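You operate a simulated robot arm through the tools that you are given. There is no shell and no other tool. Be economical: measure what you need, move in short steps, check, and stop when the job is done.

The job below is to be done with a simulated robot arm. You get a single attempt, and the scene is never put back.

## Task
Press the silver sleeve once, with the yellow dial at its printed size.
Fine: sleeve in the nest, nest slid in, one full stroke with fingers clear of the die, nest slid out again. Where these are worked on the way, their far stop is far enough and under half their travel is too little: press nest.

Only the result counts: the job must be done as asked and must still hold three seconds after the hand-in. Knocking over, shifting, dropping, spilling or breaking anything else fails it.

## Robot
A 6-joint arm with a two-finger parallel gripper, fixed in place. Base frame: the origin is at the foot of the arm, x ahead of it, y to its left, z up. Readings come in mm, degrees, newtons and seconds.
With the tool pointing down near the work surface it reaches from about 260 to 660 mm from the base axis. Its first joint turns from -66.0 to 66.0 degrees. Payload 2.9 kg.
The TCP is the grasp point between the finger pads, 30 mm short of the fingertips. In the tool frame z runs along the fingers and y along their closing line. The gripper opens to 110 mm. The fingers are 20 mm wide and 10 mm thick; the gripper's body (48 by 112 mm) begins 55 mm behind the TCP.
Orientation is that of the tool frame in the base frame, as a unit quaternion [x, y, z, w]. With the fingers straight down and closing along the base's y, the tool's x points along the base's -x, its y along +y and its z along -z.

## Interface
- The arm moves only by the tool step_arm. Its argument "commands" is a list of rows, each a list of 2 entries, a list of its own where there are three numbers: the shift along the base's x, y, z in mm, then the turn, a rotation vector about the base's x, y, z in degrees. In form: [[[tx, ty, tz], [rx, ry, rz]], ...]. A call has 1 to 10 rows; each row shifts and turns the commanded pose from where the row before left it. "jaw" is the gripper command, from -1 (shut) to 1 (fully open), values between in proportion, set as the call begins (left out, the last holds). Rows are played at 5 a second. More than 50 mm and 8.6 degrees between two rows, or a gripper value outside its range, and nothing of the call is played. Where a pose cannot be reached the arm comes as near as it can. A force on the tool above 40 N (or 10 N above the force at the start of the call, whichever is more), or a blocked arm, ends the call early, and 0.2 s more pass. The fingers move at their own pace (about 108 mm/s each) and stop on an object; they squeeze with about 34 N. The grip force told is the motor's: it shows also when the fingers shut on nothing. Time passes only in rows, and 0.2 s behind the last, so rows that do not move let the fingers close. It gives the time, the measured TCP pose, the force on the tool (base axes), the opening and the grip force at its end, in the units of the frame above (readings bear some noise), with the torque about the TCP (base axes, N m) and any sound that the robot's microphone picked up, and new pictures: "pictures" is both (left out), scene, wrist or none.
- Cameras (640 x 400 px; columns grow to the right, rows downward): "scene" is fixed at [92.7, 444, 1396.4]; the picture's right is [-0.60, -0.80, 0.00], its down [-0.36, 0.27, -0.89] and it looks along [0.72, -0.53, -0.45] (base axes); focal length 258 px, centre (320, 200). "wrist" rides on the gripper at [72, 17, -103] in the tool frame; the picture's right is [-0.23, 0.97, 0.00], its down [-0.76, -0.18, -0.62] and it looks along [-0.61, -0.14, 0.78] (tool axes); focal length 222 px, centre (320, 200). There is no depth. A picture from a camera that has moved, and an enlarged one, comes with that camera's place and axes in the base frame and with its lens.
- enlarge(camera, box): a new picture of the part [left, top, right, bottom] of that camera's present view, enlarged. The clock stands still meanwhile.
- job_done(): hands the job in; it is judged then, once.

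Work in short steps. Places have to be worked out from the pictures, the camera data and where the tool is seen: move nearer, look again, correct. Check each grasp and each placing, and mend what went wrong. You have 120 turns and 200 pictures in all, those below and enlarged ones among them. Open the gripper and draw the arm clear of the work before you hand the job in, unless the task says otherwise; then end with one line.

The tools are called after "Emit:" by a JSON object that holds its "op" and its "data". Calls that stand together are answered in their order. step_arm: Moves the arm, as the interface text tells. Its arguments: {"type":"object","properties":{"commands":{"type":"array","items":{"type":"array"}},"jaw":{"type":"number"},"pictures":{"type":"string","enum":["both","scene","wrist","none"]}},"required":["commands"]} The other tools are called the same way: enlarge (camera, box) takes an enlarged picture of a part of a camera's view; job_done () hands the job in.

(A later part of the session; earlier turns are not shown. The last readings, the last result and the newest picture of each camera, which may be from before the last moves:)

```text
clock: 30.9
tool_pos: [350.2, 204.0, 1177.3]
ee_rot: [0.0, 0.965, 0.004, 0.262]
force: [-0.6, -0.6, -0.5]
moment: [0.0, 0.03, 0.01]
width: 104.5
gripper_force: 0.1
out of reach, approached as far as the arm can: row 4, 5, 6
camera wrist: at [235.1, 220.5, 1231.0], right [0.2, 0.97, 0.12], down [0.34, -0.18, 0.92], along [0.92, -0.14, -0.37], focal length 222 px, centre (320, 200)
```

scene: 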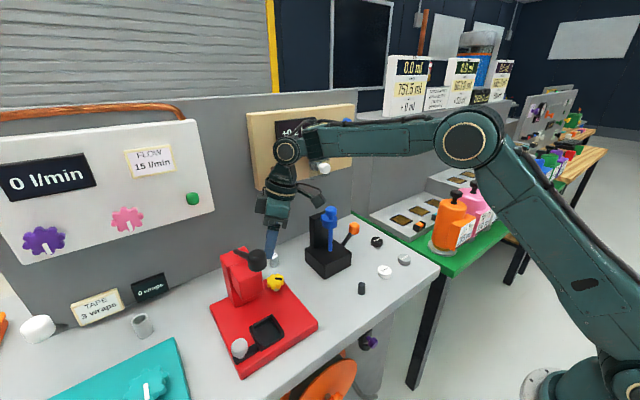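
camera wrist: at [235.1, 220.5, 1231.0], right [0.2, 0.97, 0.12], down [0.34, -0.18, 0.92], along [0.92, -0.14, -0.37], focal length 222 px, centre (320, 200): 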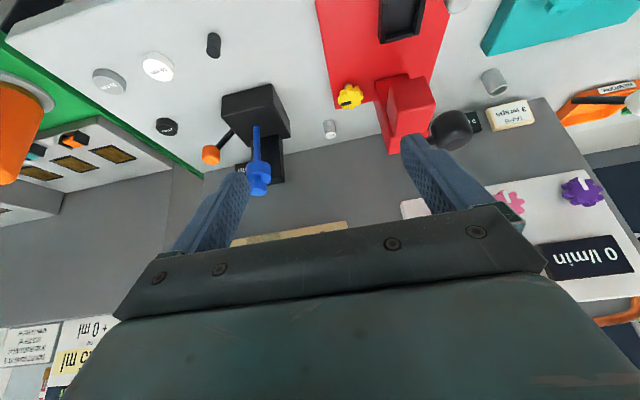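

Good angle; I lower to look at the press front more closely.

Emit:
{"op": "step_arm", "data": {"commands": [[[0, 10, -40], [0, 0, 0]], [[0, 10, -40], [0, 0, 0]], [[0, 0, -40], [0, 0, 0]], [[0, 0, -20], [0, -7.5, 0]]], "pictures": "wrist"}}

Emit:
{"op": "enlarge", "data": {"camera": "wrist", "box": [310, 10, 470, 160]}}

```text
clock: 31.9
tool_pos: [350.3, 227.0, 1038.1]
ee_rot: [0.002, 0.946, 0.002, 0.324]
force: [0.2, -0.3, 0.0]
moment: [0.0, -0.01, -0.01]
width: 104.5
gripper_force: 0.1
camera wrist: at [230.1, 244.2, 1076.2], right [0.18, 0.97, 0.14], down [0.22, -0.18, 0.96], along [0.96, -0.14, -0.25], focal length 222 px, centre (320, 200)
```

wrist: 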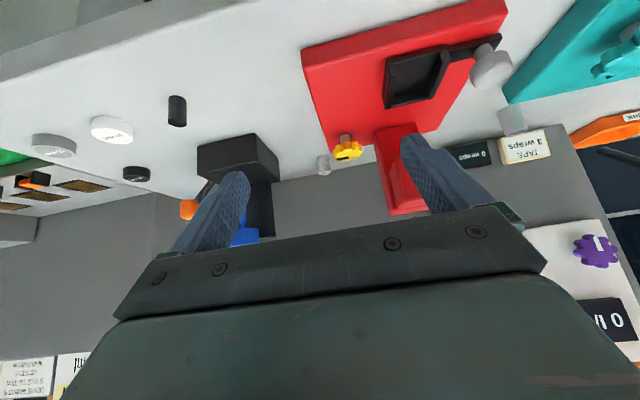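

```text
2.67 times, centred on (390, 85) of wrist
camera zoom: at [230.1, 244.2, 1076.2], right [0.18, 0.97, 0.14], down [0.22, -0.18, 0.96], along [0.96, -0.14, -0.25], focal length 592 px, centre (133, 507)
```

zoom: 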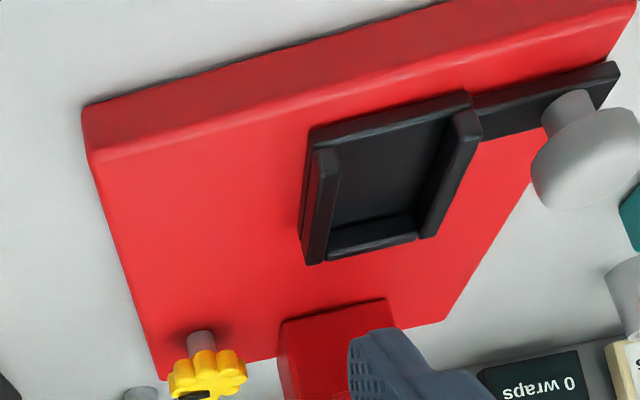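

No scale on the front. I zoom on the dial from this low angle and the signs at right.

Emit:
{"op": "enlarge", "data": {"camera": "wrist", "box": [315, 125, 385, 175]}}

Emit:
{"op": "enlarge", "data": {"camera": "wrist", "box": [440, 40, 640, 170]}}

Emit:
{"op": "enlarge", "data": {"camera": "scene", "box": [310, 330, 420, 400]}}

```text
8.00 times, centred on (350, 150) of wrist
camera zoom: at [230.1, 244.2, 1076.2], right [0.18, 0.97, 0.14], down [0.22, -0.18, 0.96], along [0.96, -0.14, -0.25], focal length 1777 px, centre (80, 600)
```

zoom: 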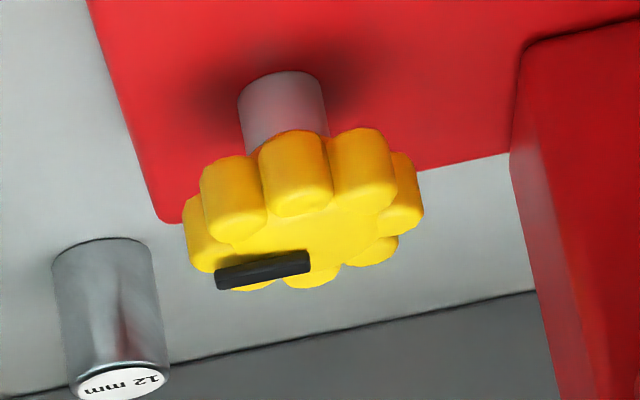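

```text
3.08 times, centred on (540, 105) of wrist
camera zoom: at [230.1, 244.2, 1076.2], right [0.18, 0.97, 0.14], down [0.22, -0.18, 0.96], along [0.96, -0.14, -0.25], focal length 684 px, centre (-357, 492)
```

zoom: 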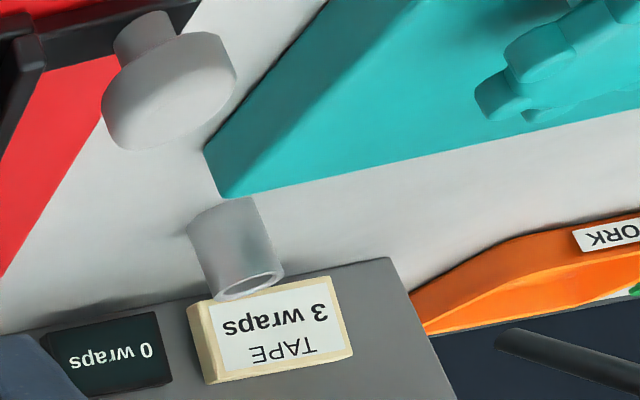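

```text
5.71 times, centred on (365, 365) of scene
camera zoom: at [92.7, 444.0, 1396.4], right [-0.6, -0.8, 0.0], down [-0.36, 0.27, -0.89], along [0.72, -0.53, -0.45], focal length 1474 px, centre (63, -743)
```

zoom: 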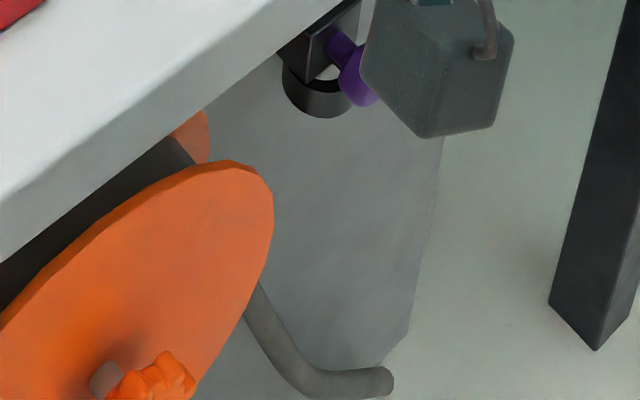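

No scale on the press. I survey the rest of the scene for a display that could belong to the dial.

Emit:
{"op": "enlarge", "data": {"camera": "scene", "box": [380, 40, 640, 200]}}

Emit:
{"op": "enlarge", "data": {"camera": "scene", "box": [0, 100, 360, 325]}}

```text
2.46 times, centred on (510, 120) of scene
camera zoom: at [92.7, 444.0, 1396.4], right [-0.6, -0.8, 0.0], down [-0.36, 0.27, -0.89], along [0.72, -0.53, -0.45], focal length 635 px, centre (-148, 397)
```

zoom: 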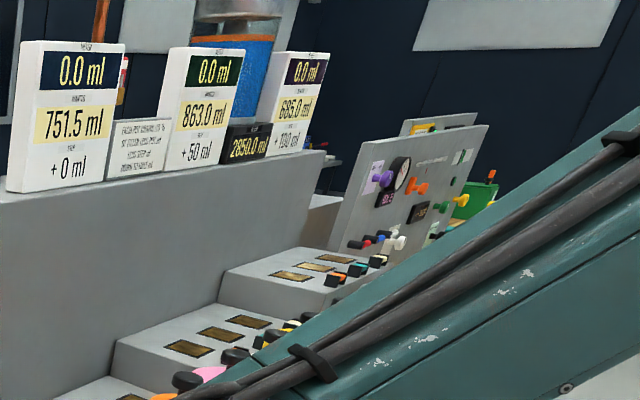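

```text
1.78 times, centred on (180, 212) of scene
camera zoom: at [92.7, 444.0, 1396.4], right [-0.6, -0.8, 0.0], down [-0.36, 0.27, -0.89], along [0.72, -0.53, -0.45], focal length 458 px, centre (569, 178)
```

zoom: 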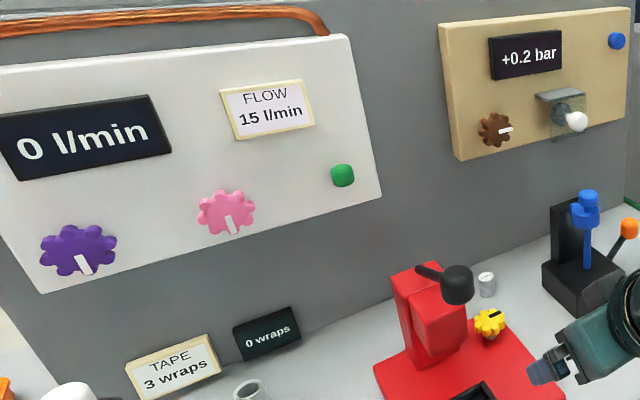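

Nothing else reads mm. I'll turn the dial further to learn its range and see what changes; first straighten the tool and go back above the dial.

Emit:
{"op": "step_arm", "data": {"commands": [[[0, 0, 40], [0, 7.5, 0]], [[0, 0, 40], [0, 7.5, 0]], [[0, 0, 20], [0, 7.5, 0]], [[20, 0, 0], [0, 7.5, 0]], [[20, 0, 0], [0, 7.5, 0]], [[20, 0, 0], [0, 0, 8.5]], [[20, 0, 0], [0, 0, 8.5]], [[25, 0, 0], [0, 0, 8.5]], [[25, 0, 0], [0, 0, 8.5]], [[25, 0, 0], [0, 0, 8.5]]], "jaw": 0.2, "pictures": "none"}}

```text
clock: 34.1
tool_pos: [507.1, 226.1, 1138.8]
ee_rot: [-0.362, 0.932, 0.002, 0.002]
force: [0.2, 0.6, 0.0]
moment: [0.01, 0.01, 0.01]
width: 66.0
gripper_force: 0.0
```

Now finish yaw to -30° relative, lean 15°, and come above the dial.

Emit:
{"op": "step_arm", "data": {"commands": [[[12, 8, -20], [0, 0, 8.5]], [[12, 8, -20], [0, 0, 8.5]], [[10, 6, -20], [7.5, 0, 0]], [[0, 0, -20], [7.5, 0, 0]], [[0, 0, 0], [0, 0, 0]]], "pictures": "wrist"}}

```text
clock: 35.3
tool_pos: [539.1, 246.7, 1058.5]
ee_rot: [-0.49, 0.861, 0.116, 0.065]
force: [0.7, 0.3, -0.5]
moment: [0.01, -0.03, 0.01]
width: 66.1
gripper_force: 0.1
camera wrist: at [488.1, 167.9, 1144.8], right [-0.72, 0.67, 0.18], down [0.54, 0.38, 0.75], along [0.43, 0.64, -0.63], focal length 222 px, centre (320, 200)
```

wrist: 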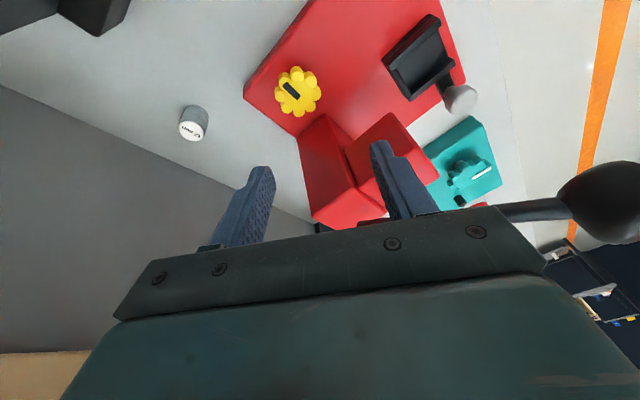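

Lower onto the dial and close.

Emit:
{"op": "step_arm", "data": {"commands": [[[1, 1, -45], [0, 0, 0]], [[1, 1, -40], [0, 0, 0]], [[0, 0, -20], [0, 0, 0]], [[0, 0, -9], [0, 0, 0]]], "pictures": "none"}}

Emit:
{"op": "step_arm", "data": {"commands": [[[0, 0, 0], [0, 0, 0]], [[0, 0, 0], [0, 0, 0]]], "jaw": -0.6, "pictures": "wrist"}}

```text
clock: 36.3
tool_pos: [540.4, 249.2, 944.2]
ee_rot: [-0.49, 0.861, 0.116, 0.066]
force: [-0.5, -0.4, -0.7]
moment: [0.0, 0.0, -0.06]
width: 65.9
gripper_force: 0.1
```

```text
clock: 36.9
tool_pos: [540.9, 248.2, 943.9]
ee_rot: [-0.488, 0.862, 0.115, 0.067]
force: [7.3, -3.5, -5.7]
moment: [-0.28, -1.12, 0.01]
width: 42.0
gripper_force: 44.8
camera wrist: at [489.1, 170.5, 1030.4], right [-0.72, 0.67, 0.18], down [0.54, 0.38, 0.75], along [0.43, 0.64, -0.64], focal length 222 px, centre (320, 200)
```

wrist: 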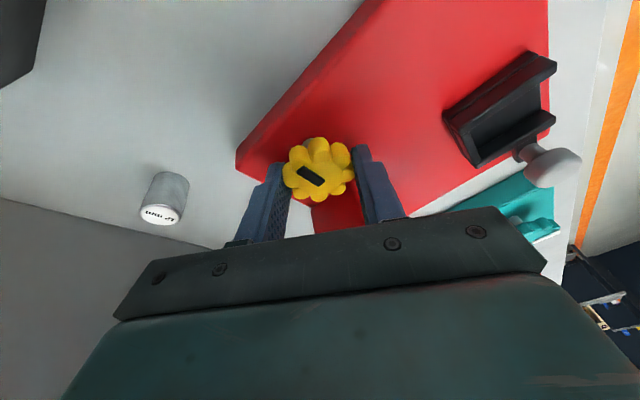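

Well gripped; turn +50°.

Emit:
{"op": "step_arm", "data": {"commands": [[[0, 0, 0], [0, 0, 6]], [[0, 0, 0], [0, 0, 6]], [[0, 0, 0], [0, 0, 6]], [[0, 0, 0], [0, 0, 6]], [[0, 0, 0], [0, 0, 6]], [[0, 0, 0], [0, 0, 6]], [[0, 0, 0], [0, 0, 6]], [[0, 0, 0], [0, 0, 6]], [[0, 0, 0], [0, 0, 2]]], "pictures": "wrist"}}

```text
clock: 38.9
tool_pos: [542.5, 247.4, 945.2]
ee_rot: [0.808, -0.574, -0.132, -0.013]
force: [4.2, 3.7, 5.0]
moment: [0.11, -0.86, -1.12]
width: 41.2
gripper_force: 44.9
camera wrist: at [569.5, 157.5, 1031.4], right [-0.98, -0.12, 0.18], down [0.05, 0.66, 0.75], along [-0.21, 0.74, -0.63], focal length 222 px, centre (320, 200)
```

wrist: 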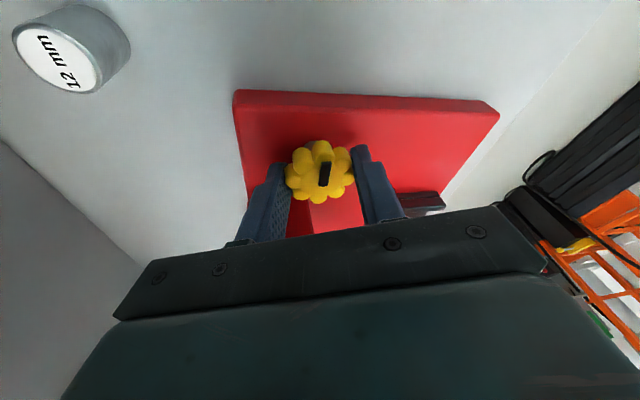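

The dial did not follow this time (torque at a stop): its range is about 100°, from ~-x to ~-y. I zoom around it for any marks.

Emit:
{"op": "enlarge", "data": {"camera": "wrist", "box": [230, 85, 390, 185]}}

Emit:
{"op": "enlarge", "data": {"camera": "wrist", "box": [0, 0, 140, 100]}}

```text
4.00 times, centred on (310, 135) of wrist
camera zoom: at [569.5, 157.5, 1031.4], right [-0.98, -0.12, 0.18], down [0.05, 0.66, 0.75], along [-0.21, 0.74, -0.63], focal length 888 px, centre (360, 460)
```

zoom: 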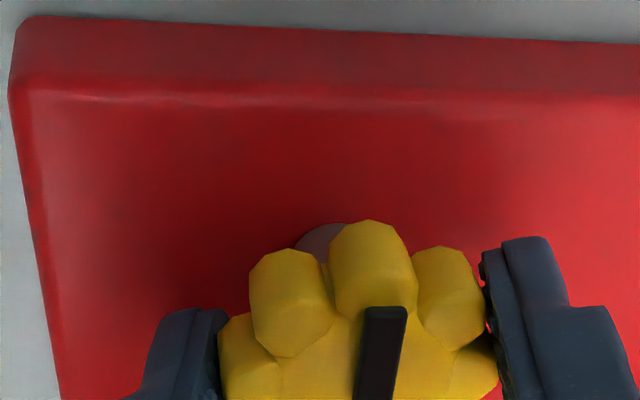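

```text
4.00 times, centred on (70, 50) of wrist
camera zoom: at [569.5, 157.5, 1031.4], right [-0.98, -0.12, 0.18], down [0.05, 0.66, 0.75], along [-0.21, 0.74, -0.63], focal length 888 px, centre (1320, 800)
```

zoom: 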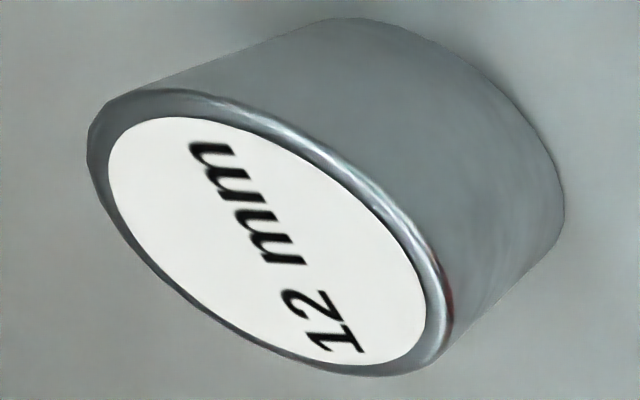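

No markings. I test the other direction from here: turn -50° while gripped, to learn the true range.

Emit:
{"op": "step_arm", "data": {"commands": [[[0, 0, 0], [0, 0, -6]], [[0, 0, 0], [0, 0, -6]], [[0, 0, 0], [0, 0, -6]], [[0, 0, 0], [0, 0, -6]], [[0, 0, 0], [0, 0, -6]], [[0, 0, 0], [0, 0, -6]], [[0, 0, 0], [0, 0, -6]], [[0, 0, 0], [0, 0, -6]], [[0, 0, 0], [0, 0, -2]]], "pictures": "wrist"}}

```text
clock: 40.9
tool_pos: [540.8, 246.9, 945.6]
ee_rot: [-0.49, 0.862, 0.116, 0.063]
force: [-24.1, -18.4, 16.2]
moment: [-0.27, -0.52, 0.09]
width: 41.1
gripper_force: 44.8
camera wrist: at [488.5, 168.1, 1031.9], right [-0.72, 0.67, 0.18], down [0.55, 0.38, 0.75], along [0.43, 0.64, -0.64], focal length 222 px, centre (320, 200)
```

wrist: 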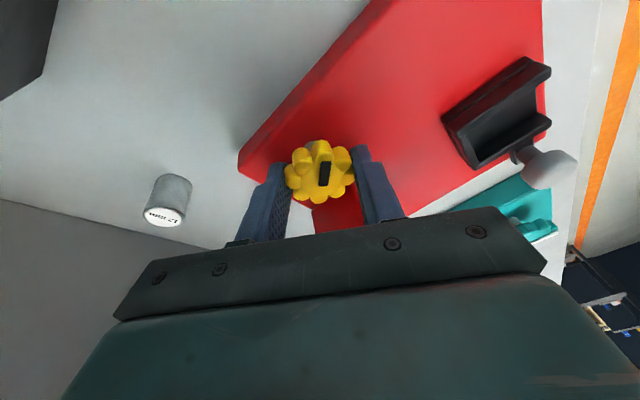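

It follows freely. I open in place, swing back +50°, regrip and turn -50° again.

Emit:
{"op": "step_arm", "data": {"commands": [[[0, 0, 0], [0, 0, 0]], [[0, 0, 0], [0, 0, 7.5]], [[0, 0, 0], [0, 0, 7.5]], [[0, 0, 0], [0, 0, 7.5]], [[0, 0, 0], [0, 0, 7.5]], [[0, 0, 0], [0, 0, 7.5]], [[0, 0, 0], [0, 0, 7.5]], [[0, 0, 0], [0, 0, 5]], [[0, 0, 0], [0, 0, 0]]], "jaw": 0.2, "pictures": "wrist"}}

Emit:
{"op": "step_arm", "data": {"commands": [[[0, 0, 0], [0, 0, 0]], [[0, 0, 0], [0, 0, 0]], [[0, 0, 0], [0, 0, 0]]], "jaw": -0.6, "pictures": "none"}}

Emit:
{"op": "step_arm", "data": {"commands": [[[0, 0, 0], [0, 0, -6]], [[0, 0, 0], [0, 0, -6]], [[0, 0, 0], [0, 0, -6]], [[0, 0, 0], [0, 0, -6]], [[0, 0, 0], [0, 0, -6]], [[0, 0, 0], [0, 0, -6]], [[0, 0, 0], [0, 0, -6]], [[0, 0, 0], [0, 0, -6]], [[0, 0, 0], [0, 0, -2]]], "pictures": "wrist"}}

```text
clock: 42.9
tool_pos: [541.2, 246.4, 943.6]
ee_rot: [0.809, -0.573, -0.132, -0.01]
force: [0.0, -0.3, -0.6]
moment: [0.03, -0.01, -0.01]
width: 65.9
gripper_force: 0.0
camera wrist: at [568.7, 157.2, 1030.8], right [-0.98, -0.12, 0.18], down [0.06, 0.66, 0.75], along [-0.21, 0.74, -0.64], focal length 222 px, centre (320, 200)
```

wrist: 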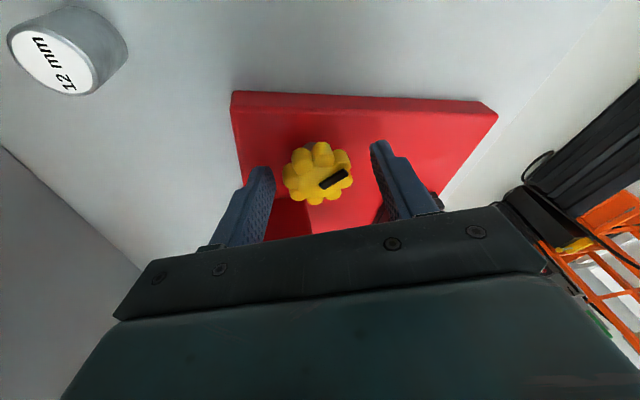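

```text
clock: 43.7
tool_pos: [542.5, 248.3, 944.9]
ee_rot: [0.808, -0.574, -0.132, -0.012]
force: [16.8, 4.8, -8.4]
moment: [0.47, -1.08, -0.04]
width: 41.4
gripper_force: 45.1
```

```text
clock: 45.7
tool_pos: [541.1, 248.0, 944.4]
ee_rot: [-0.491, 0.861, 0.116, 0.065]
force: [-6.6, -1.6, -4.0]
moment: [-0.31, -0.5, 0.9]
width: 42.2
gripper_force: 44.9
camera wrist: at [489.1, 169.0, 1030.9], right [-0.72, 0.67, 0.18], down [0.54, 0.38, 0.75], along [0.43, 0.64, -0.64], focal length 222 px, centre (320, 200)
```

wrist: 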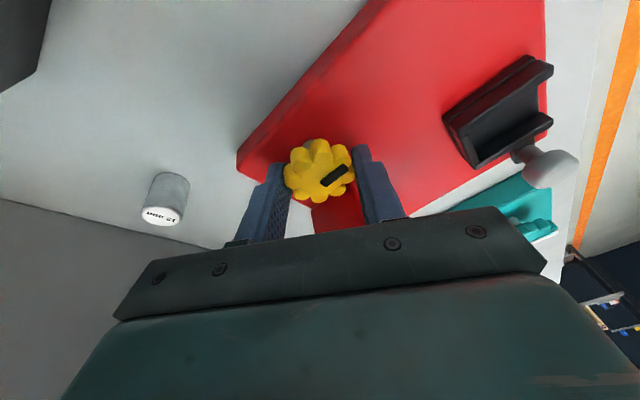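

The dial is back near its start stop; range ≈100°. I lift off, straighten, and survey the left part of the bench for a readout I haven't seen.

Emit:
{"op": "step_arm", "data": {"commands": [[[0, 0, 0], [0, 0, 0]], [[0, 0, 0], [0, 0, 0]], [[0, 0, 45], [0, 0, 0]], [[0, 0, 45], [0, 0, 0]], [[0, 0, 45], [-7.5, 0, 0]], [[0, 0, 40], [-7.5, 0, 0]], [[-20, 0, 30], [0, 0, 0]]], "jaw": 0.2, "pictures": "none"}}

Emit:
{"op": "step_arm", "data": {"commands": [[[-20, 15, 20], [0, 0, -8.5]], [[-20, 25, 10], [0, 0, -8.5]], [[-20, 30, 0], [0, 0, -8.5]], [[-15, 30, 0], [0, 0, -8.5]], [[-10, 30, 0], [0, 0, -8.5]], [[0, 30, 0], [0, 0, -8.5]], [[0, 30, 0], [0, 0, -8.5]]], "pictures": "both"}}

```text
clock: 47.3
tool_pos: [521.7, 245.6, 1148.5]
ee_rot: [-0.498, 0.867, 0.001, 0.0]
force: [-0.6, -1.1, -0.7]
moment: [0.0, -0.02, -0.04]
width: 65.9
gripper_force: 0.0
```

```text
clock: 48.9
tool_pos: [427.3, 429.5, 1174.2]
ee_rot: [0.004, 1.0, 0.001, 0.002]
force: [-0.1, -0.6, -0.1]
moment: [-0.01, -0.04, -0.03]
width: 66.1
gripper_force: 0.0
out of reach, approached as far as the arm can: row 7
camera wrist: at [354.6, 446.4, 1278.1], right [0.23, 0.97, 0.0], down [0.76, -0.18, 0.63], along [0.61, -0.14, -0.78], focal length 222 px, centre (320, 200)
```

scene: 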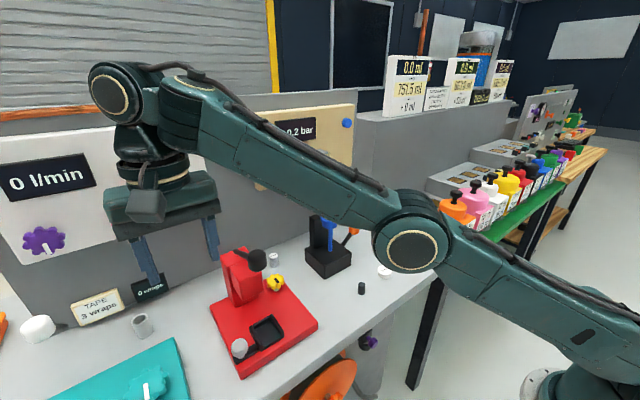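
wrist: 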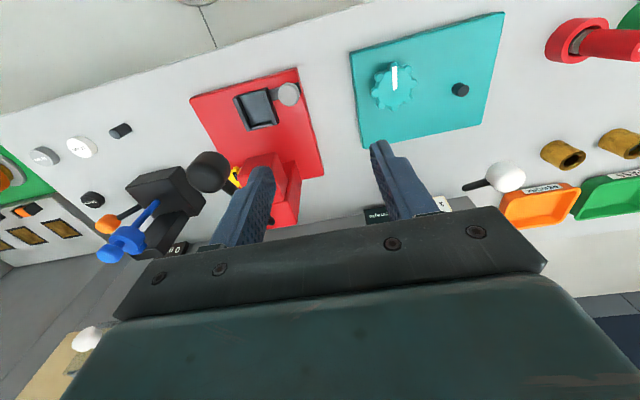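

I enlarge the mm display and the press from this side.

Emit:
{"op": "enlarge", "data": {"camera": "wrist", "box": [140, 225, 220, 275]}}

Emit:
{"op": "enlarge", "data": {"camera": "wrist", "box": [180, 60, 340, 230]}}

Emit:
{"op": "enlarge", "data": {"camera": "wrist", "box": [440, 0, 640, 230]}}

Emit:
{"op": "enlarge", "data": {"camera": "wrist", "box": [0, 100, 220, 270]}}

```text
8.00 times, centred on (180, 250) of wrist
camera zoom: at [354.6, 446.4, 1278.1], right [0.23, 0.97, 0.0], down [0.76, -0.18, 0.63], along [0.61, -0.14, -0.78], focal length 1777 px, centre (1440, -200)
```

zoom: 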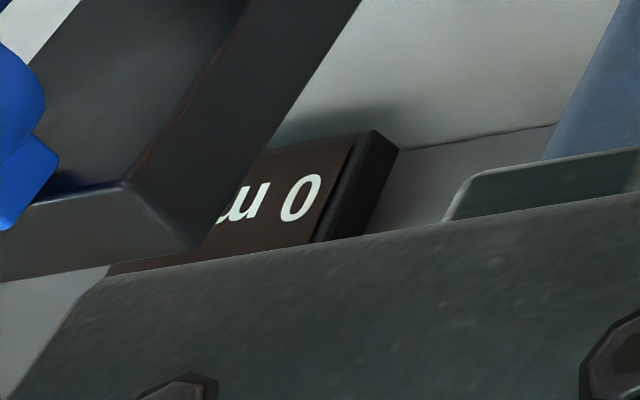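

```text
2.35 times, centred on (260, 145) of wrist
camera zoom: at [354.6, 446.4, 1278.1], right [0.23, 0.97, 0.0], down [0.76, -0.18, 0.63], along [0.61, -0.14, -0.78], focal length 523 px, centre (461, 329)
```

zoom: 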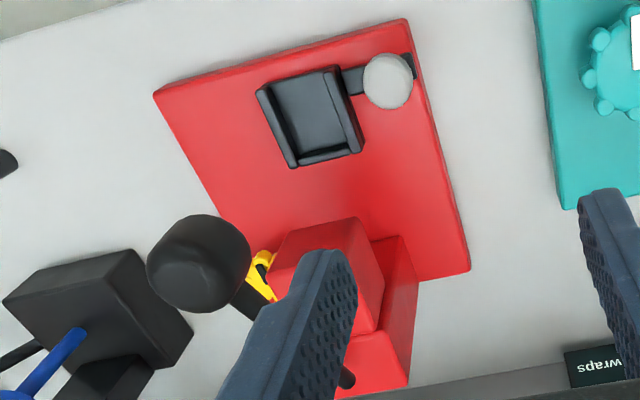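

```text
1.74 times, centred on (540, 115) of wrist
camera zoom: at [354.6, 446.4, 1278.1], right [0.23, 0.97, 0.0], down [0.76, -0.18, 0.63], along [0.61, -0.14, -0.78], focal length 386 px, centre (-63, 348)
```

zoom: 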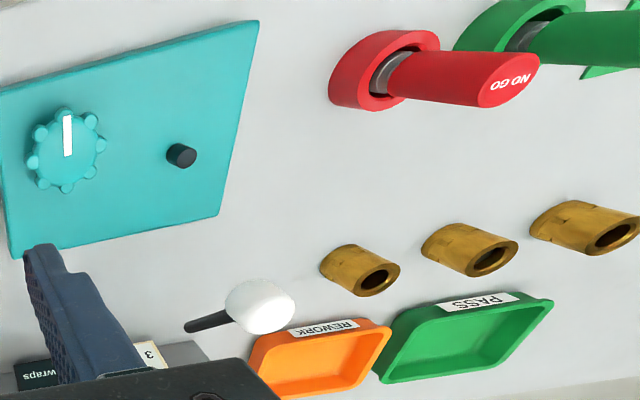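

```text
2.35 times, centred on (110, 185) of wrist
camera zoom: at [354.6, 446.4, 1278.1], right [0.23, 0.97, 0.0], down [0.76, -0.18, 0.63], along [0.61, -0.14, -0.78], focal length 523 px, centre (814, 235)
```

zoom: 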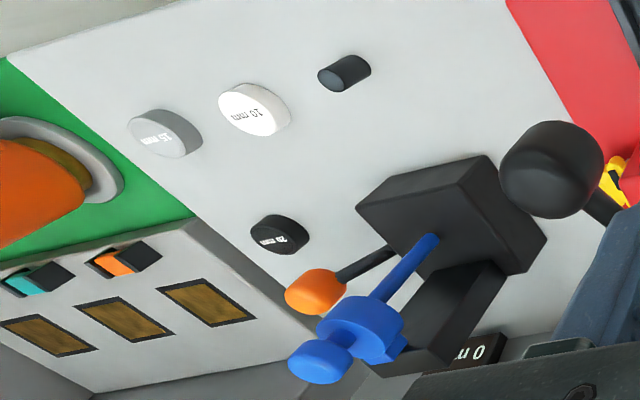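

Still unclear which device the "0 mm" belongs to. I compare display tints (the wraps display is teal like its machine) by zooming on the others.

Emit:
{"op": "enlarge", "data": {"camera": "scene", "box": [270, 105, 330, 150]}}

Emit:
{"op": "enlarge", "data": {"camera": "scene", "box": [260, 180, 380, 300]}}

```text
8.89 times, centred on (300, 128) of scene
camera zoom: at [92.6, 443.9, 1396.4], right [-0.6, -0.8, 0.0], down [-0.36, 0.27, -0.89], along [0.72, -0.53, -0.45], focal length 2292 px, centre (498, 844)
```

zoom: 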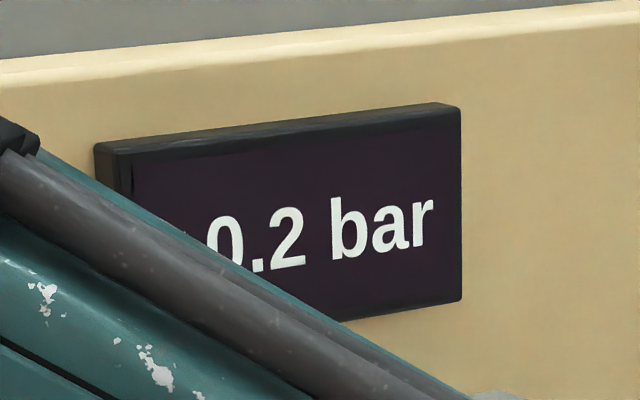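

```text
3.33 times, centred on (320, 240) of scene
camera zoom: at [92.6, 443.9, 1396.4], right [-0.6, -0.8, 0.0], down [-0.36, 0.27, -0.89], along [0.72, -0.53, -0.45], focal length 860 px, centre (320, 67)
```

zoom: 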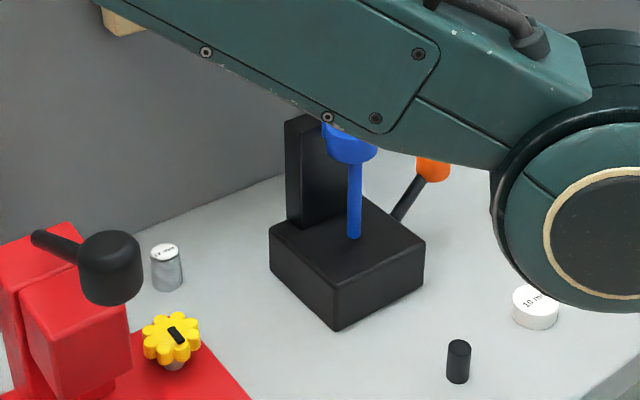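

Let me take an extreme close-up of the plate around the dial.

Emit:
{"op": "enlarge", "data": {"camera": "scene", "box": [262, 270, 292, 300]}}

Emit:
{"op": "enlarge", "data": {"camera": "scene", "box": [285, 275, 325, 305]}}

Emit:
{"op": "enlarge", "data": {"camera": "scene", "box": [215, 245, 275, 310]}}

```text
13.33 times, centred on (277, 285) of scene
camera zoom: at [92.6, 443.9, 1396.4], right [-0.6, -0.8, 0.0], down [-0.36, 0.27, -0.89], along [0.72, -0.53, -0.45], focal length 3439 px, centre (893, -933)
```

zoom: 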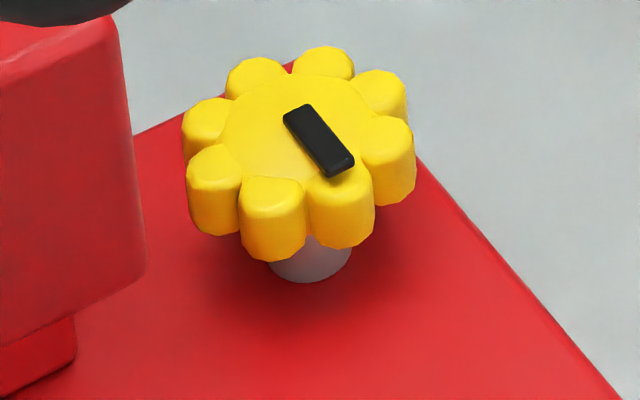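

```text
13.33 times, centred on (305, 290) of scene
camera zoom: at [92.6, 443.9, 1396.4], right [-0.6, -0.8, 0.0], down [-0.36, 0.27, -0.89], along [0.72, -0.53, -0.45], focal length 3439 px, centre (520, -1000)
```

zoom: 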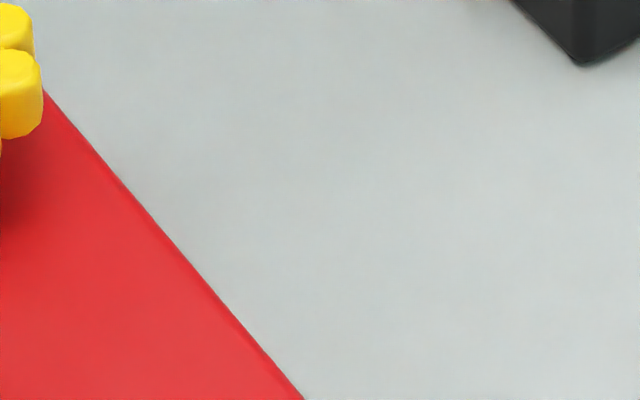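

```text
6.15 times, centred on (245, 278) of scene
camera zoom: at [92.6, 443.9, 1396.4], right [-0.6, -0.8, 0.0], down [-0.36, 0.27, -0.89], along [0.72, -0.53, -0.45], focal length 1587 px, centre (782, -277)
```

zoom: 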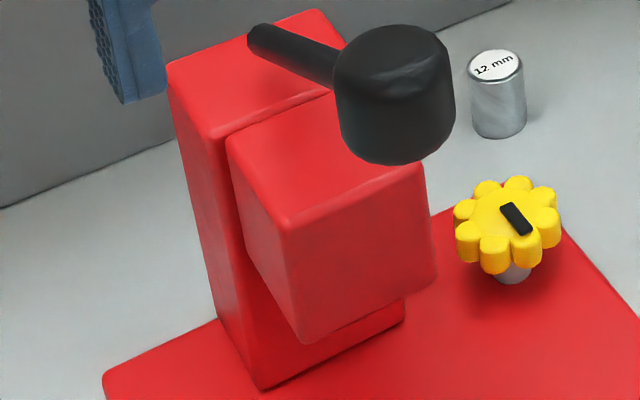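

Dial is back at its start stop (~170°). I'll inspect the column's -y face and dial surroundings straight on from the right side.

Emit:
{"op": "step_arm", "data": {"commands": [[[0, -40, 10], [0, 0, 8.5]], [[0, -40, 10], [0, 0, 8.5]], [[5, -40, 0], [0, 0, 8.5]], [[5, -40, 0], [0, 0, 8.5]], [[10, -40, 0], [0, 0, 8.5]], [[15, -40, 0], [0, 0, 8.5]], [[15, -30, 0], [0, 0, 8.5]], [[15, -20, 0], [0, 0, 8.5]], [[15, -10, -10], [0, 0, 8.5]], [[10, 0, -10], [0, 0, 8.5]]], "pictures": "none"}}

Emit:
{"op": "step_arm", "data": {"commands": [[[10, 0, -20], [7.5, 0, 0]], [[5, 0, -20], [7.5, 0, 0]], [[0, 0, -20], [7.5, 0, 0]], [[0, 0, 0], [7.5, 0, 0]]], "pictures": "wrist"}}

```text
clock: 51.1
tool_pos: [518.9, 129.1, 1174.5]
ee_rot: [-0.675, 0.738, 0.002, 0.001]
force: [1.2, -0.5, 0.3]
moment: [-0.02, 0.02, -0.03]
width: 65.9
gripper_force: 0.1
```

```text
clock: 52.1
tool_pos: [529.3, 118.6, 1115.3]
ee_rot: [-0.655, 0.718, 0.17, 0.162]
force: [0.7, 0.0, -0.2]
moment: [0.0, 0.01, -0.01]
width: 66.0
gripper_force: 0.2
out of reach, approached as far as the arm can: row 1
camera wrist: at [504.2, 8.5, 1175.5], right [-0.95, 0.28, 0.13], down [0.24, 0.38, 0.9], along [0.2, 0.88, -0.42], focal length 222 px, centre (320, 200)
```

wrist: 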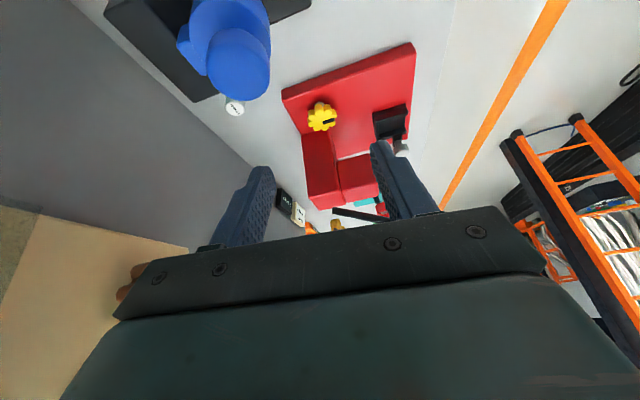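

Emit:
{"op": "enlarge", "data": {"camera": "wrist", "box": [270, 70, 410, 220]}}

Emit:
{"op": "enlarge", "data": {"camera": "wrist", "box": [100, 0, 320, 120]}}

```text
2.67 times, centred on (340, 145) of wrist
camera zoom: at [504.2, 8.5, 1175.5], right [-0.95, 0.28, 0.13], down [0.24, 0.38, 0.9], along [0.2, 0.88, -0.42], focal length 592 px, centre (267, 347)
```

zoom: 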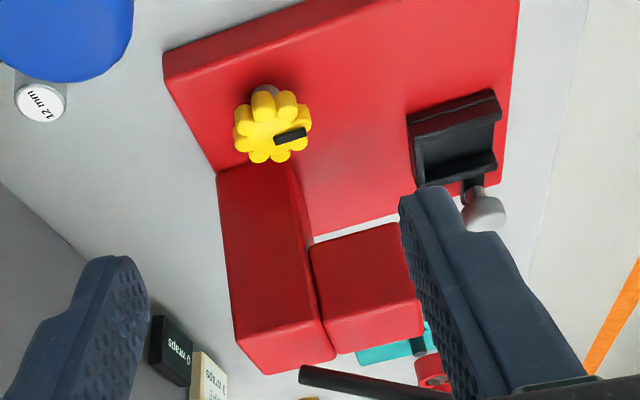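

```text
2.91 times, centred on (210, 60) of wrist
camera zoom: at [504.2, 8.5, 1175.5], right [-0.95, 0.28, 0.13], down [0.24, 0.38, 0.9], along [0.2, 0.88, -0.42], focal length 646 px, centre (640, 607)
```

zoom: 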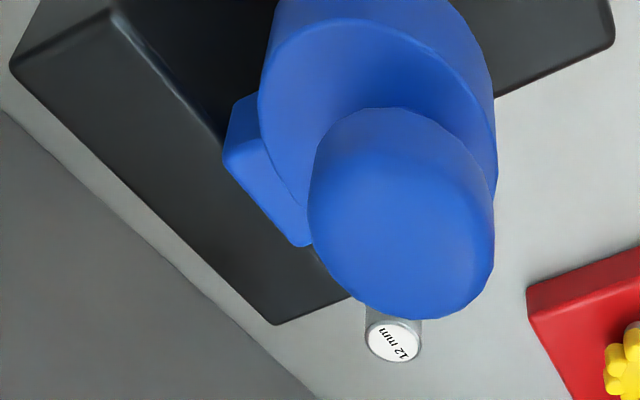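

No scale anywhere on the press. I'll continue with work that is needed anyway (sleeve into nest, nest in) and then watch whether the "0 mm" readout reacts. First straighten the tool and turn it to bearing ~20° for the sleeve.

Emit:
{"op": "step_arm", "data": {"commands": [[[0, 10, 20], [-7.5, 0, 0]], [[0, 15, 20], [-7.5, 0, 0]], [[0, 15, 10], [-7.5, 0, 0]], [[0, 15, 0], [-7.5, 0, 0]], [[0, 10, 0], [0, 0, -8.5]], [[0, 10, 0], [0, 0, -8.5]], [[0, 0, 0], [0, 0, -8.5]], [[0, 0, 0], [0, 0, -8.5]], [[0, 0, 0], [0, 0, -8.5]], [[0, 0, 0], [0, 0, -8.5]]], "pictures": "none"}}

```text
clock: 54.3
tool_pos: [524.2, 172.6, 1155.7]
ee_rot: [-0.29, 0.956, -0.016, -0.023]
force: [0.2, 0.2, 0.7]
moment: [0.0, 0.01, -0.04]
width: 65.7
gripper_force: 0.1
out of reach, approached as far as the arm can: row 2
```

Level out, set bearing 20°, then lean 38° outward while coming above the sleeve.

Emit:
{"op": "step_arm", "data": {"commands": [[[10, 3, 0], [2.5, -2, -7]], [[10, 3, 0], [0, 0, -7]], [[18, 4, -20], [2.6, -7.14, 0]], [[18, 4, -20], [2.6, -7.14, 0]], [[18, 4, -20], [2.6, -7.14, 0]], [[18, 4, -20], [2.6, -7.14, 0]], [[18, 4, -20], [2.6, -7.14, 0]], [[10, 4, -20], [0, 0, 0]]], "pictures": "both"}}

```text
clock: 56.1
tool_pos: [644.9, 203.1, 1037.6]
ee_rot: [-0.163, 0.931, 0.058, 0.321]
force: [1.1, -0.3, -0.5]
moment: [0.03, 0.03, -0.04]
width: 65.9
gripper_force: 0.1
camera wrist: at [524.7, 178.5, 1074.9], right [-0.16, 0.98, 0.14], down [0.26, -0.1, 0.96], along [0.95, 0.2, -0.24], focal length 222 px, centre (320, 200)
```

scene: 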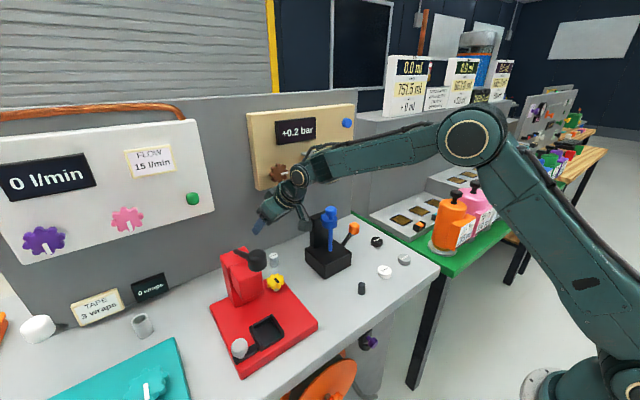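
wrist: 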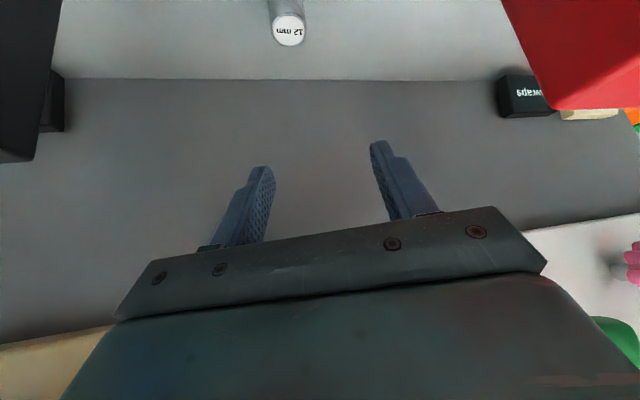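

Sleeve located at (649,201), top ~915. I lower so the fingertips straddle its upper part: TCP target (636,196,926).

Emit:
{"op": "step_arm", "data": {"commands": [[[-9, -7, -30], [0, 0, 0]], [[0, 0, -40], [0, 0, 0]], [[0, 0, -30], [0, 0, 0]]], "pictures": "wrist"}}

```text
clock: 56.9
tool_pos: [628.9, 196.7, 939.0]
ee_rot: [-0.163, 0.931, 0.059, 0.321]
force: [-0.2, 0.8, -0.6]
moment: [0.04, -0.02, -0.02]
width: 66.2
gripper_force: 0.1
camera wrist: at [510.7, 171.8, 975.0], right [-0.16, 0.98, 0.14], down [0.26, -0.1, 0.96], along [0.95, 0.2, -0.24], focal length 222 px, centre (320, 200)
```

wrist: 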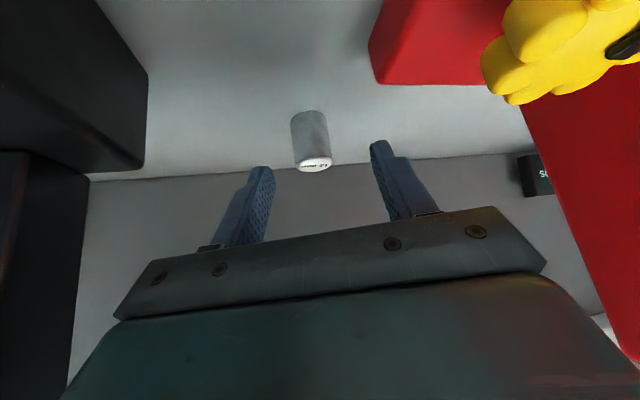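

Centred laterally. Last approach +7 mm forward and 13 mm down, then close.

Emit:
{"op": "step_arm", "data": {"commands": [[[4, 0, -7], [0, 0, 0]], [[3, 0, -6], [0, 0, 0]], [[0, 0, 0], [0, 0, 0]]], "pictures": "wrist"}}

```text
clock: 57.7
tool_pos: [639.7, 196.1, 924.4]
ee_rot: [-0.163, 0.931, 0.059, 0.321]
force: [0.3, 0.1, -0.2]
moment: [-0.02, 0.01, 0.0]
width: 65.9
gripper_force: 0.1
camera wrist: at [520.4, 171.3, 961.7], right [-0.16, 0.98, 0.14], down [0.26, -0.1, 0.96], along [0.95, 0.2, -0.24], focal length 222 px, centre (320, 200)
```

wrist: 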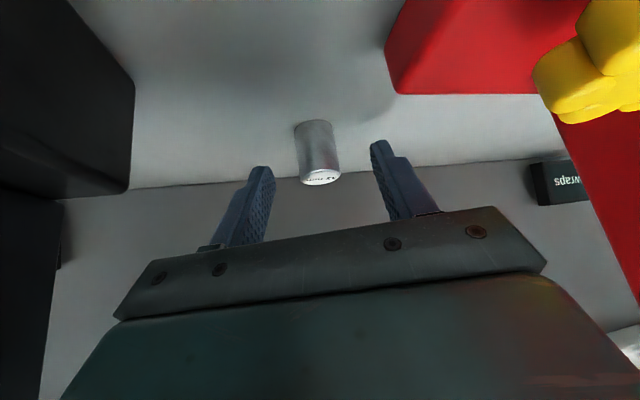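

Fingertips are at the sleeve's upper half; close.

Emit:
{"op": "step_arm", "data": {"commands": [[[0, 0, 0], [0, 0, 0]], [[0, 0, 0], [0, 0, 0]], [[0, 0, 0], [0, 0, 0]]], "jaw": -1, "pictures": "wrist"}}

```text
clock: 58.5
tool_pos: [638.7, 196.5, 924.5]
ee_rot: [-0.164, 0.931, 0.058, 0.321]
force: [-0.2, -0.3, -0.7]
moment: [-0.02, 0.01, -0.03]
width: 23.7
gripper_force: 34.3
camera wrist: at [520.3, 171.4, 961.6], right [-0.16, 0.98, 0.14], down [0.26, -0.1, 0.96], along [0.95, 0.2, -0.24], focal length 222 px, centre (320, 200)
```

wrist: 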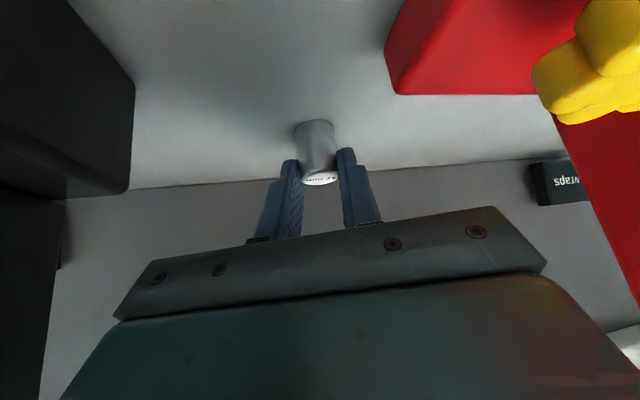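

Gripped at 23.7 mm. Lift straight up.

Emit:
{"op": "step_arm", "data": {"commands": [[[0, 0, 20], [0, 0, 0]], [[0, 0, 40], [0, 0, 0]], [[0, 0, 50], [0, 0, 0]], [[0, 0, 50], [0, 0, 0]], [[-20, 0, 45], [0, 0, 0]], [[-45, 0, 0], [0, 0, 0]], [[-45, 0, 0], [0, 0, 0]]], "pictures": "wrist"}}

```text
clock: 60.1
tool_pos: [536.1, 195.8, 1129.1]
ee_rot: [-0.164, 0.931, 0.059, 0.321]
force: [-0.7, -0.3, -0.5]
moment: [0.0, 0.0, 0.01]
width: 23.7
gripper_force: 34.0
camera wrist: at [415.6, 170.8, 1166.3], right [-0.16, 0.98, 0.14], down [0.26, -0.1, 0.96], along [0.95, 0.2, -0.24], focal length 222 px, centre (320, 200)
```

wrist: 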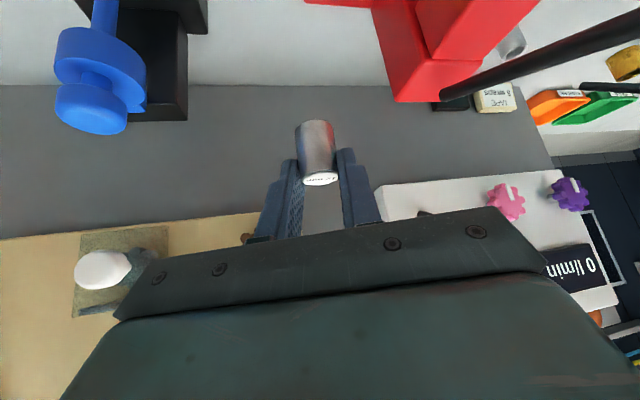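

Held upright. Move back, turn to bearing 0 and then sideways in front of the press.

Emit:
{"op": "step_arm", "data": {"commands": [[[-40, 0, 0], [0, 0, 0]], [[-40, 0, 0], [0, 0, 0]], [[-40, 0, 0], [0, 0, -6.7]], [[-40, 0, 0], [0, 0, -6.7]], [[-36, 0, 0], [0, 0, -6.6]], [[0, 40, 0], [0, 0, 0]], [[0, 42, 0], [0, 0, 0]], [[0, 42, 0], [0, 0, 0]]], "pictures": "none"}}

Emit:
{"op": "step_arm", "data": {"commands": [[[0, 0, -40], [0, 0, 0]], [[0, 0, -40], [0, 0, 0]], [[0, 0, -40], [0, 0, 0]]], "pictures": "both"}}

```text
clock: 61.9
tool_pos: [340.0, 323.2, 1128.2]
ee_rot: [0.001, 0.945, 0.002, 0.327]
force: [-0.7, 0.1, 0.1]
moment: [-0.01, -0.03, -0.01]
width: 23.4
gripper_force: 33.7
```

```text
clock: 62.7
tool_pos: [339.0, 322.2, 1006.6]
ee_rot: [0.002, 0.945, 0.002, 0.327]
force: [-1.0, 0.5, -1.0]
moment: [-0.01, 0.02, 0.03]
width: 23.7
gripper_force: 34.3
camera wrist: at [217.7, 340.2, 1044.5], right [0.18, 0.97, 0.14], down [0.22, -0.18, 0.96], along [0.96, -0.14, -0.24], focal length 222 px, centre (320, 200)
```

scene: 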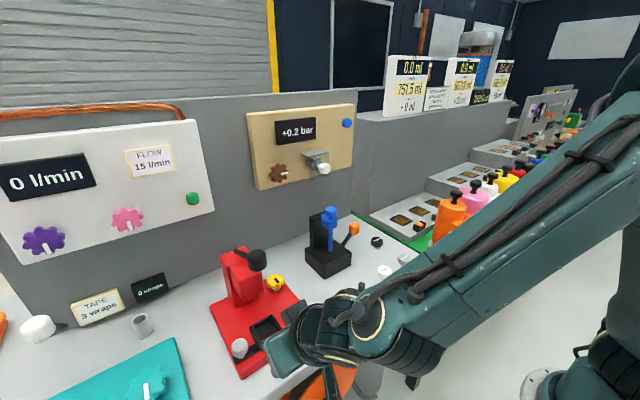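
wrist: 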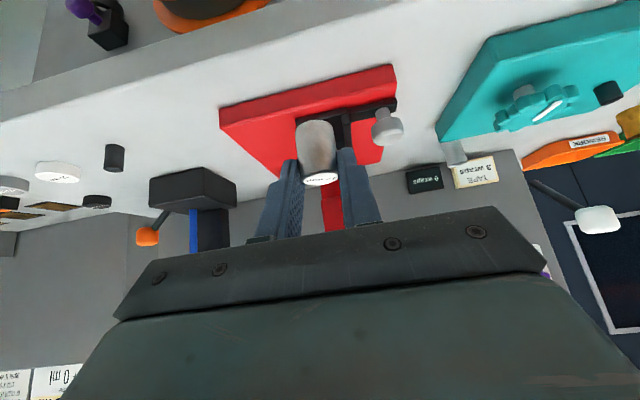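

I enlarge the nest with the sleeve to get alignment.

Emit:
{"op": "enlarge", "data": {"camera": "wrist", "box": [270, 85, 410, 195]}}

Emit:
{"op": "enlarge", "data": {"camera": "scene", "box": [215, 290, 335, 390]}}

```text
3.64 times, centred on (340, 140) of wrist
camera zoom: at [217.7, 340.2, 1044.5], right [0.18, 0.97, 0.14], down [0.22, -0.18, 0.96], along [0.96, -0.14, -0.24], focal length 808 px, centre (247, 418)
```

zoom: 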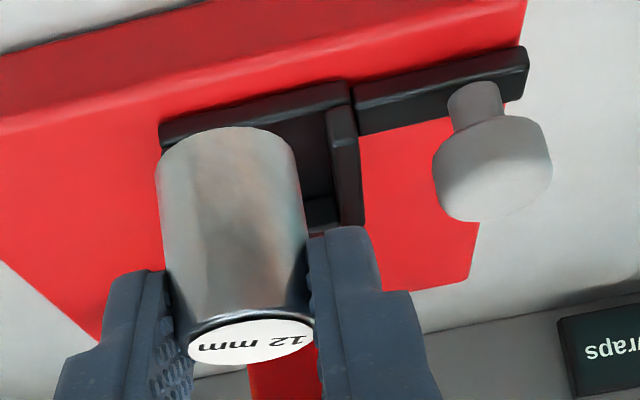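

```text
4.00 times, centred on (275, 340) of scene
camera zoom: at [92.7, 444.0, 1396.4], right [-0.6, -0.8, 0.0], down [-0.36, 0.27, -0.89], along [0.72, -0.53, -0.45], focal length 1032 px, centre (500, -360)
```

zoom: 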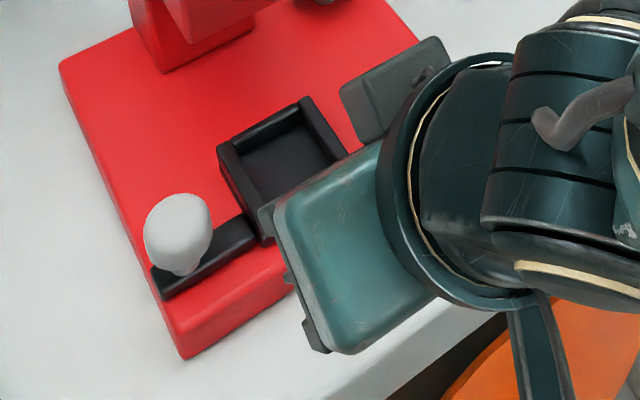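

Nest judged: x 415–478, y 300–350, wall top ~915; sleeve centre is ~12 mm ahead of the TCP. Lower to z 973 and go forward under the lever knob toward TCP (434,325).

Emit:
{"op": "step_arm", "data": {"commands": [[[0, 3, -32], [0, 0, 0]], [[25, 0, -2], [0, 0, 0]], [[25, 0, 0], [0, 0, 0]], [[25, 0, 0], [0, 0, 0]], [[19, 0, 0], [0, 0, 0]], [[0, 0, 0], [0, 0, 0]]], "pictures": "both"}}

Emit:
{"op": "enlarge", "data": {"camera": "wrist", "box": [250, 85, 410, 205]}}

Emit:
{"op": "enlarge", "data": {"camera": "scene", "box": [200, 230, 340, 390]}}

```text
clock: 64.1
tool_pos: [430.8, 324.1, 975.1]
ee_rot: [0.001, 0.946, 0.002, 0.326]
force: [-0.3, -0.3, -0.6]
moment: [0.03, 0.0, -0.03]
width: 23.4
gripper_force: 34.3
camera wrist: at [309.5, 340.8, 1013.4], right [0.18, 0.97, 0.14], down [0.22, -0.18, 0.96], along [0.96, -0.14, -0.24], focal length 222 px, centre (320, 200)
```

scene: 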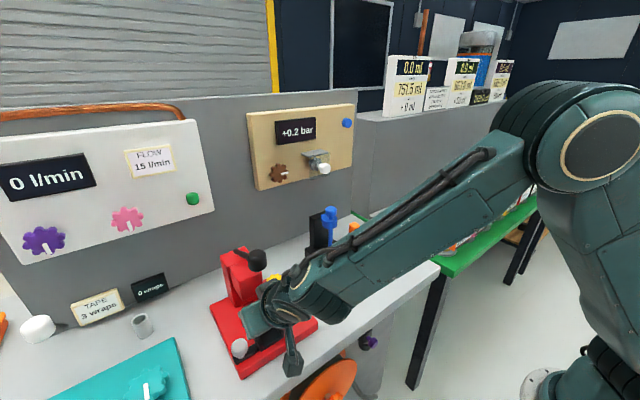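
wrist: 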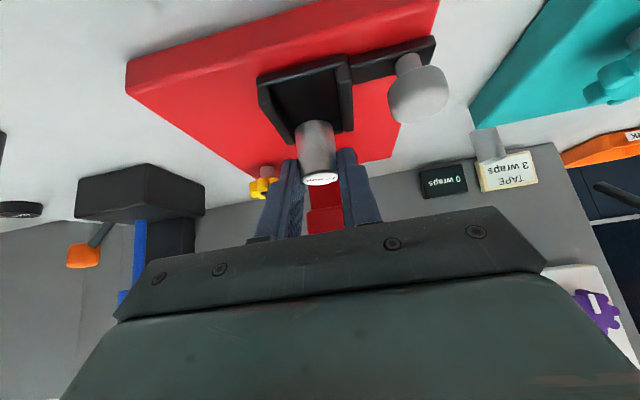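

```text
3.33 times, centred on (330, 145) of wrist
camera zoom: at [309.5, 340.8, 1013.4], right [0.18, 0.97, 0.14], down [0.22, -0.18, 0.96], along [0.96, -0.14, -0.24], focal length 740 px, centre (287, 383)
```

zoom: 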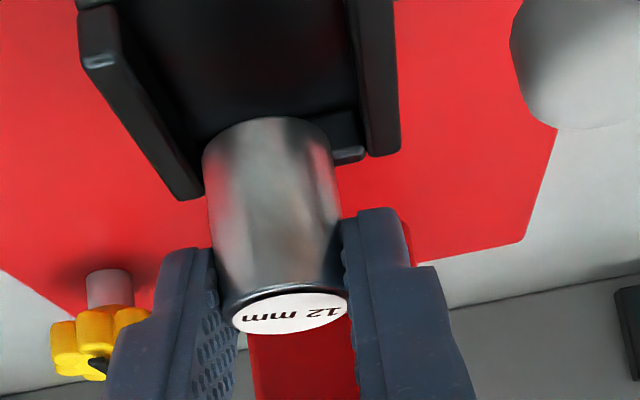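

```text
2.50 times, centred on (270, 310) of scene
camera zoom: at [92.7, 444.0, 1396.4], right [-0.6, -0.8, 0.0], down [-0.36, 0.27, -0.89], along [0.72, -0.53, -0.45], focal length 645 px, centre (445, -75)
```

zoom: 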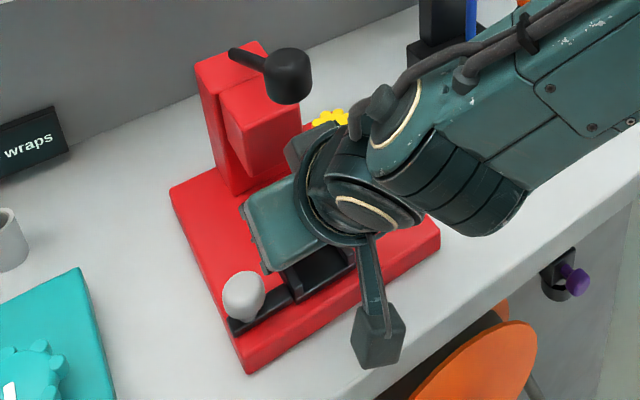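

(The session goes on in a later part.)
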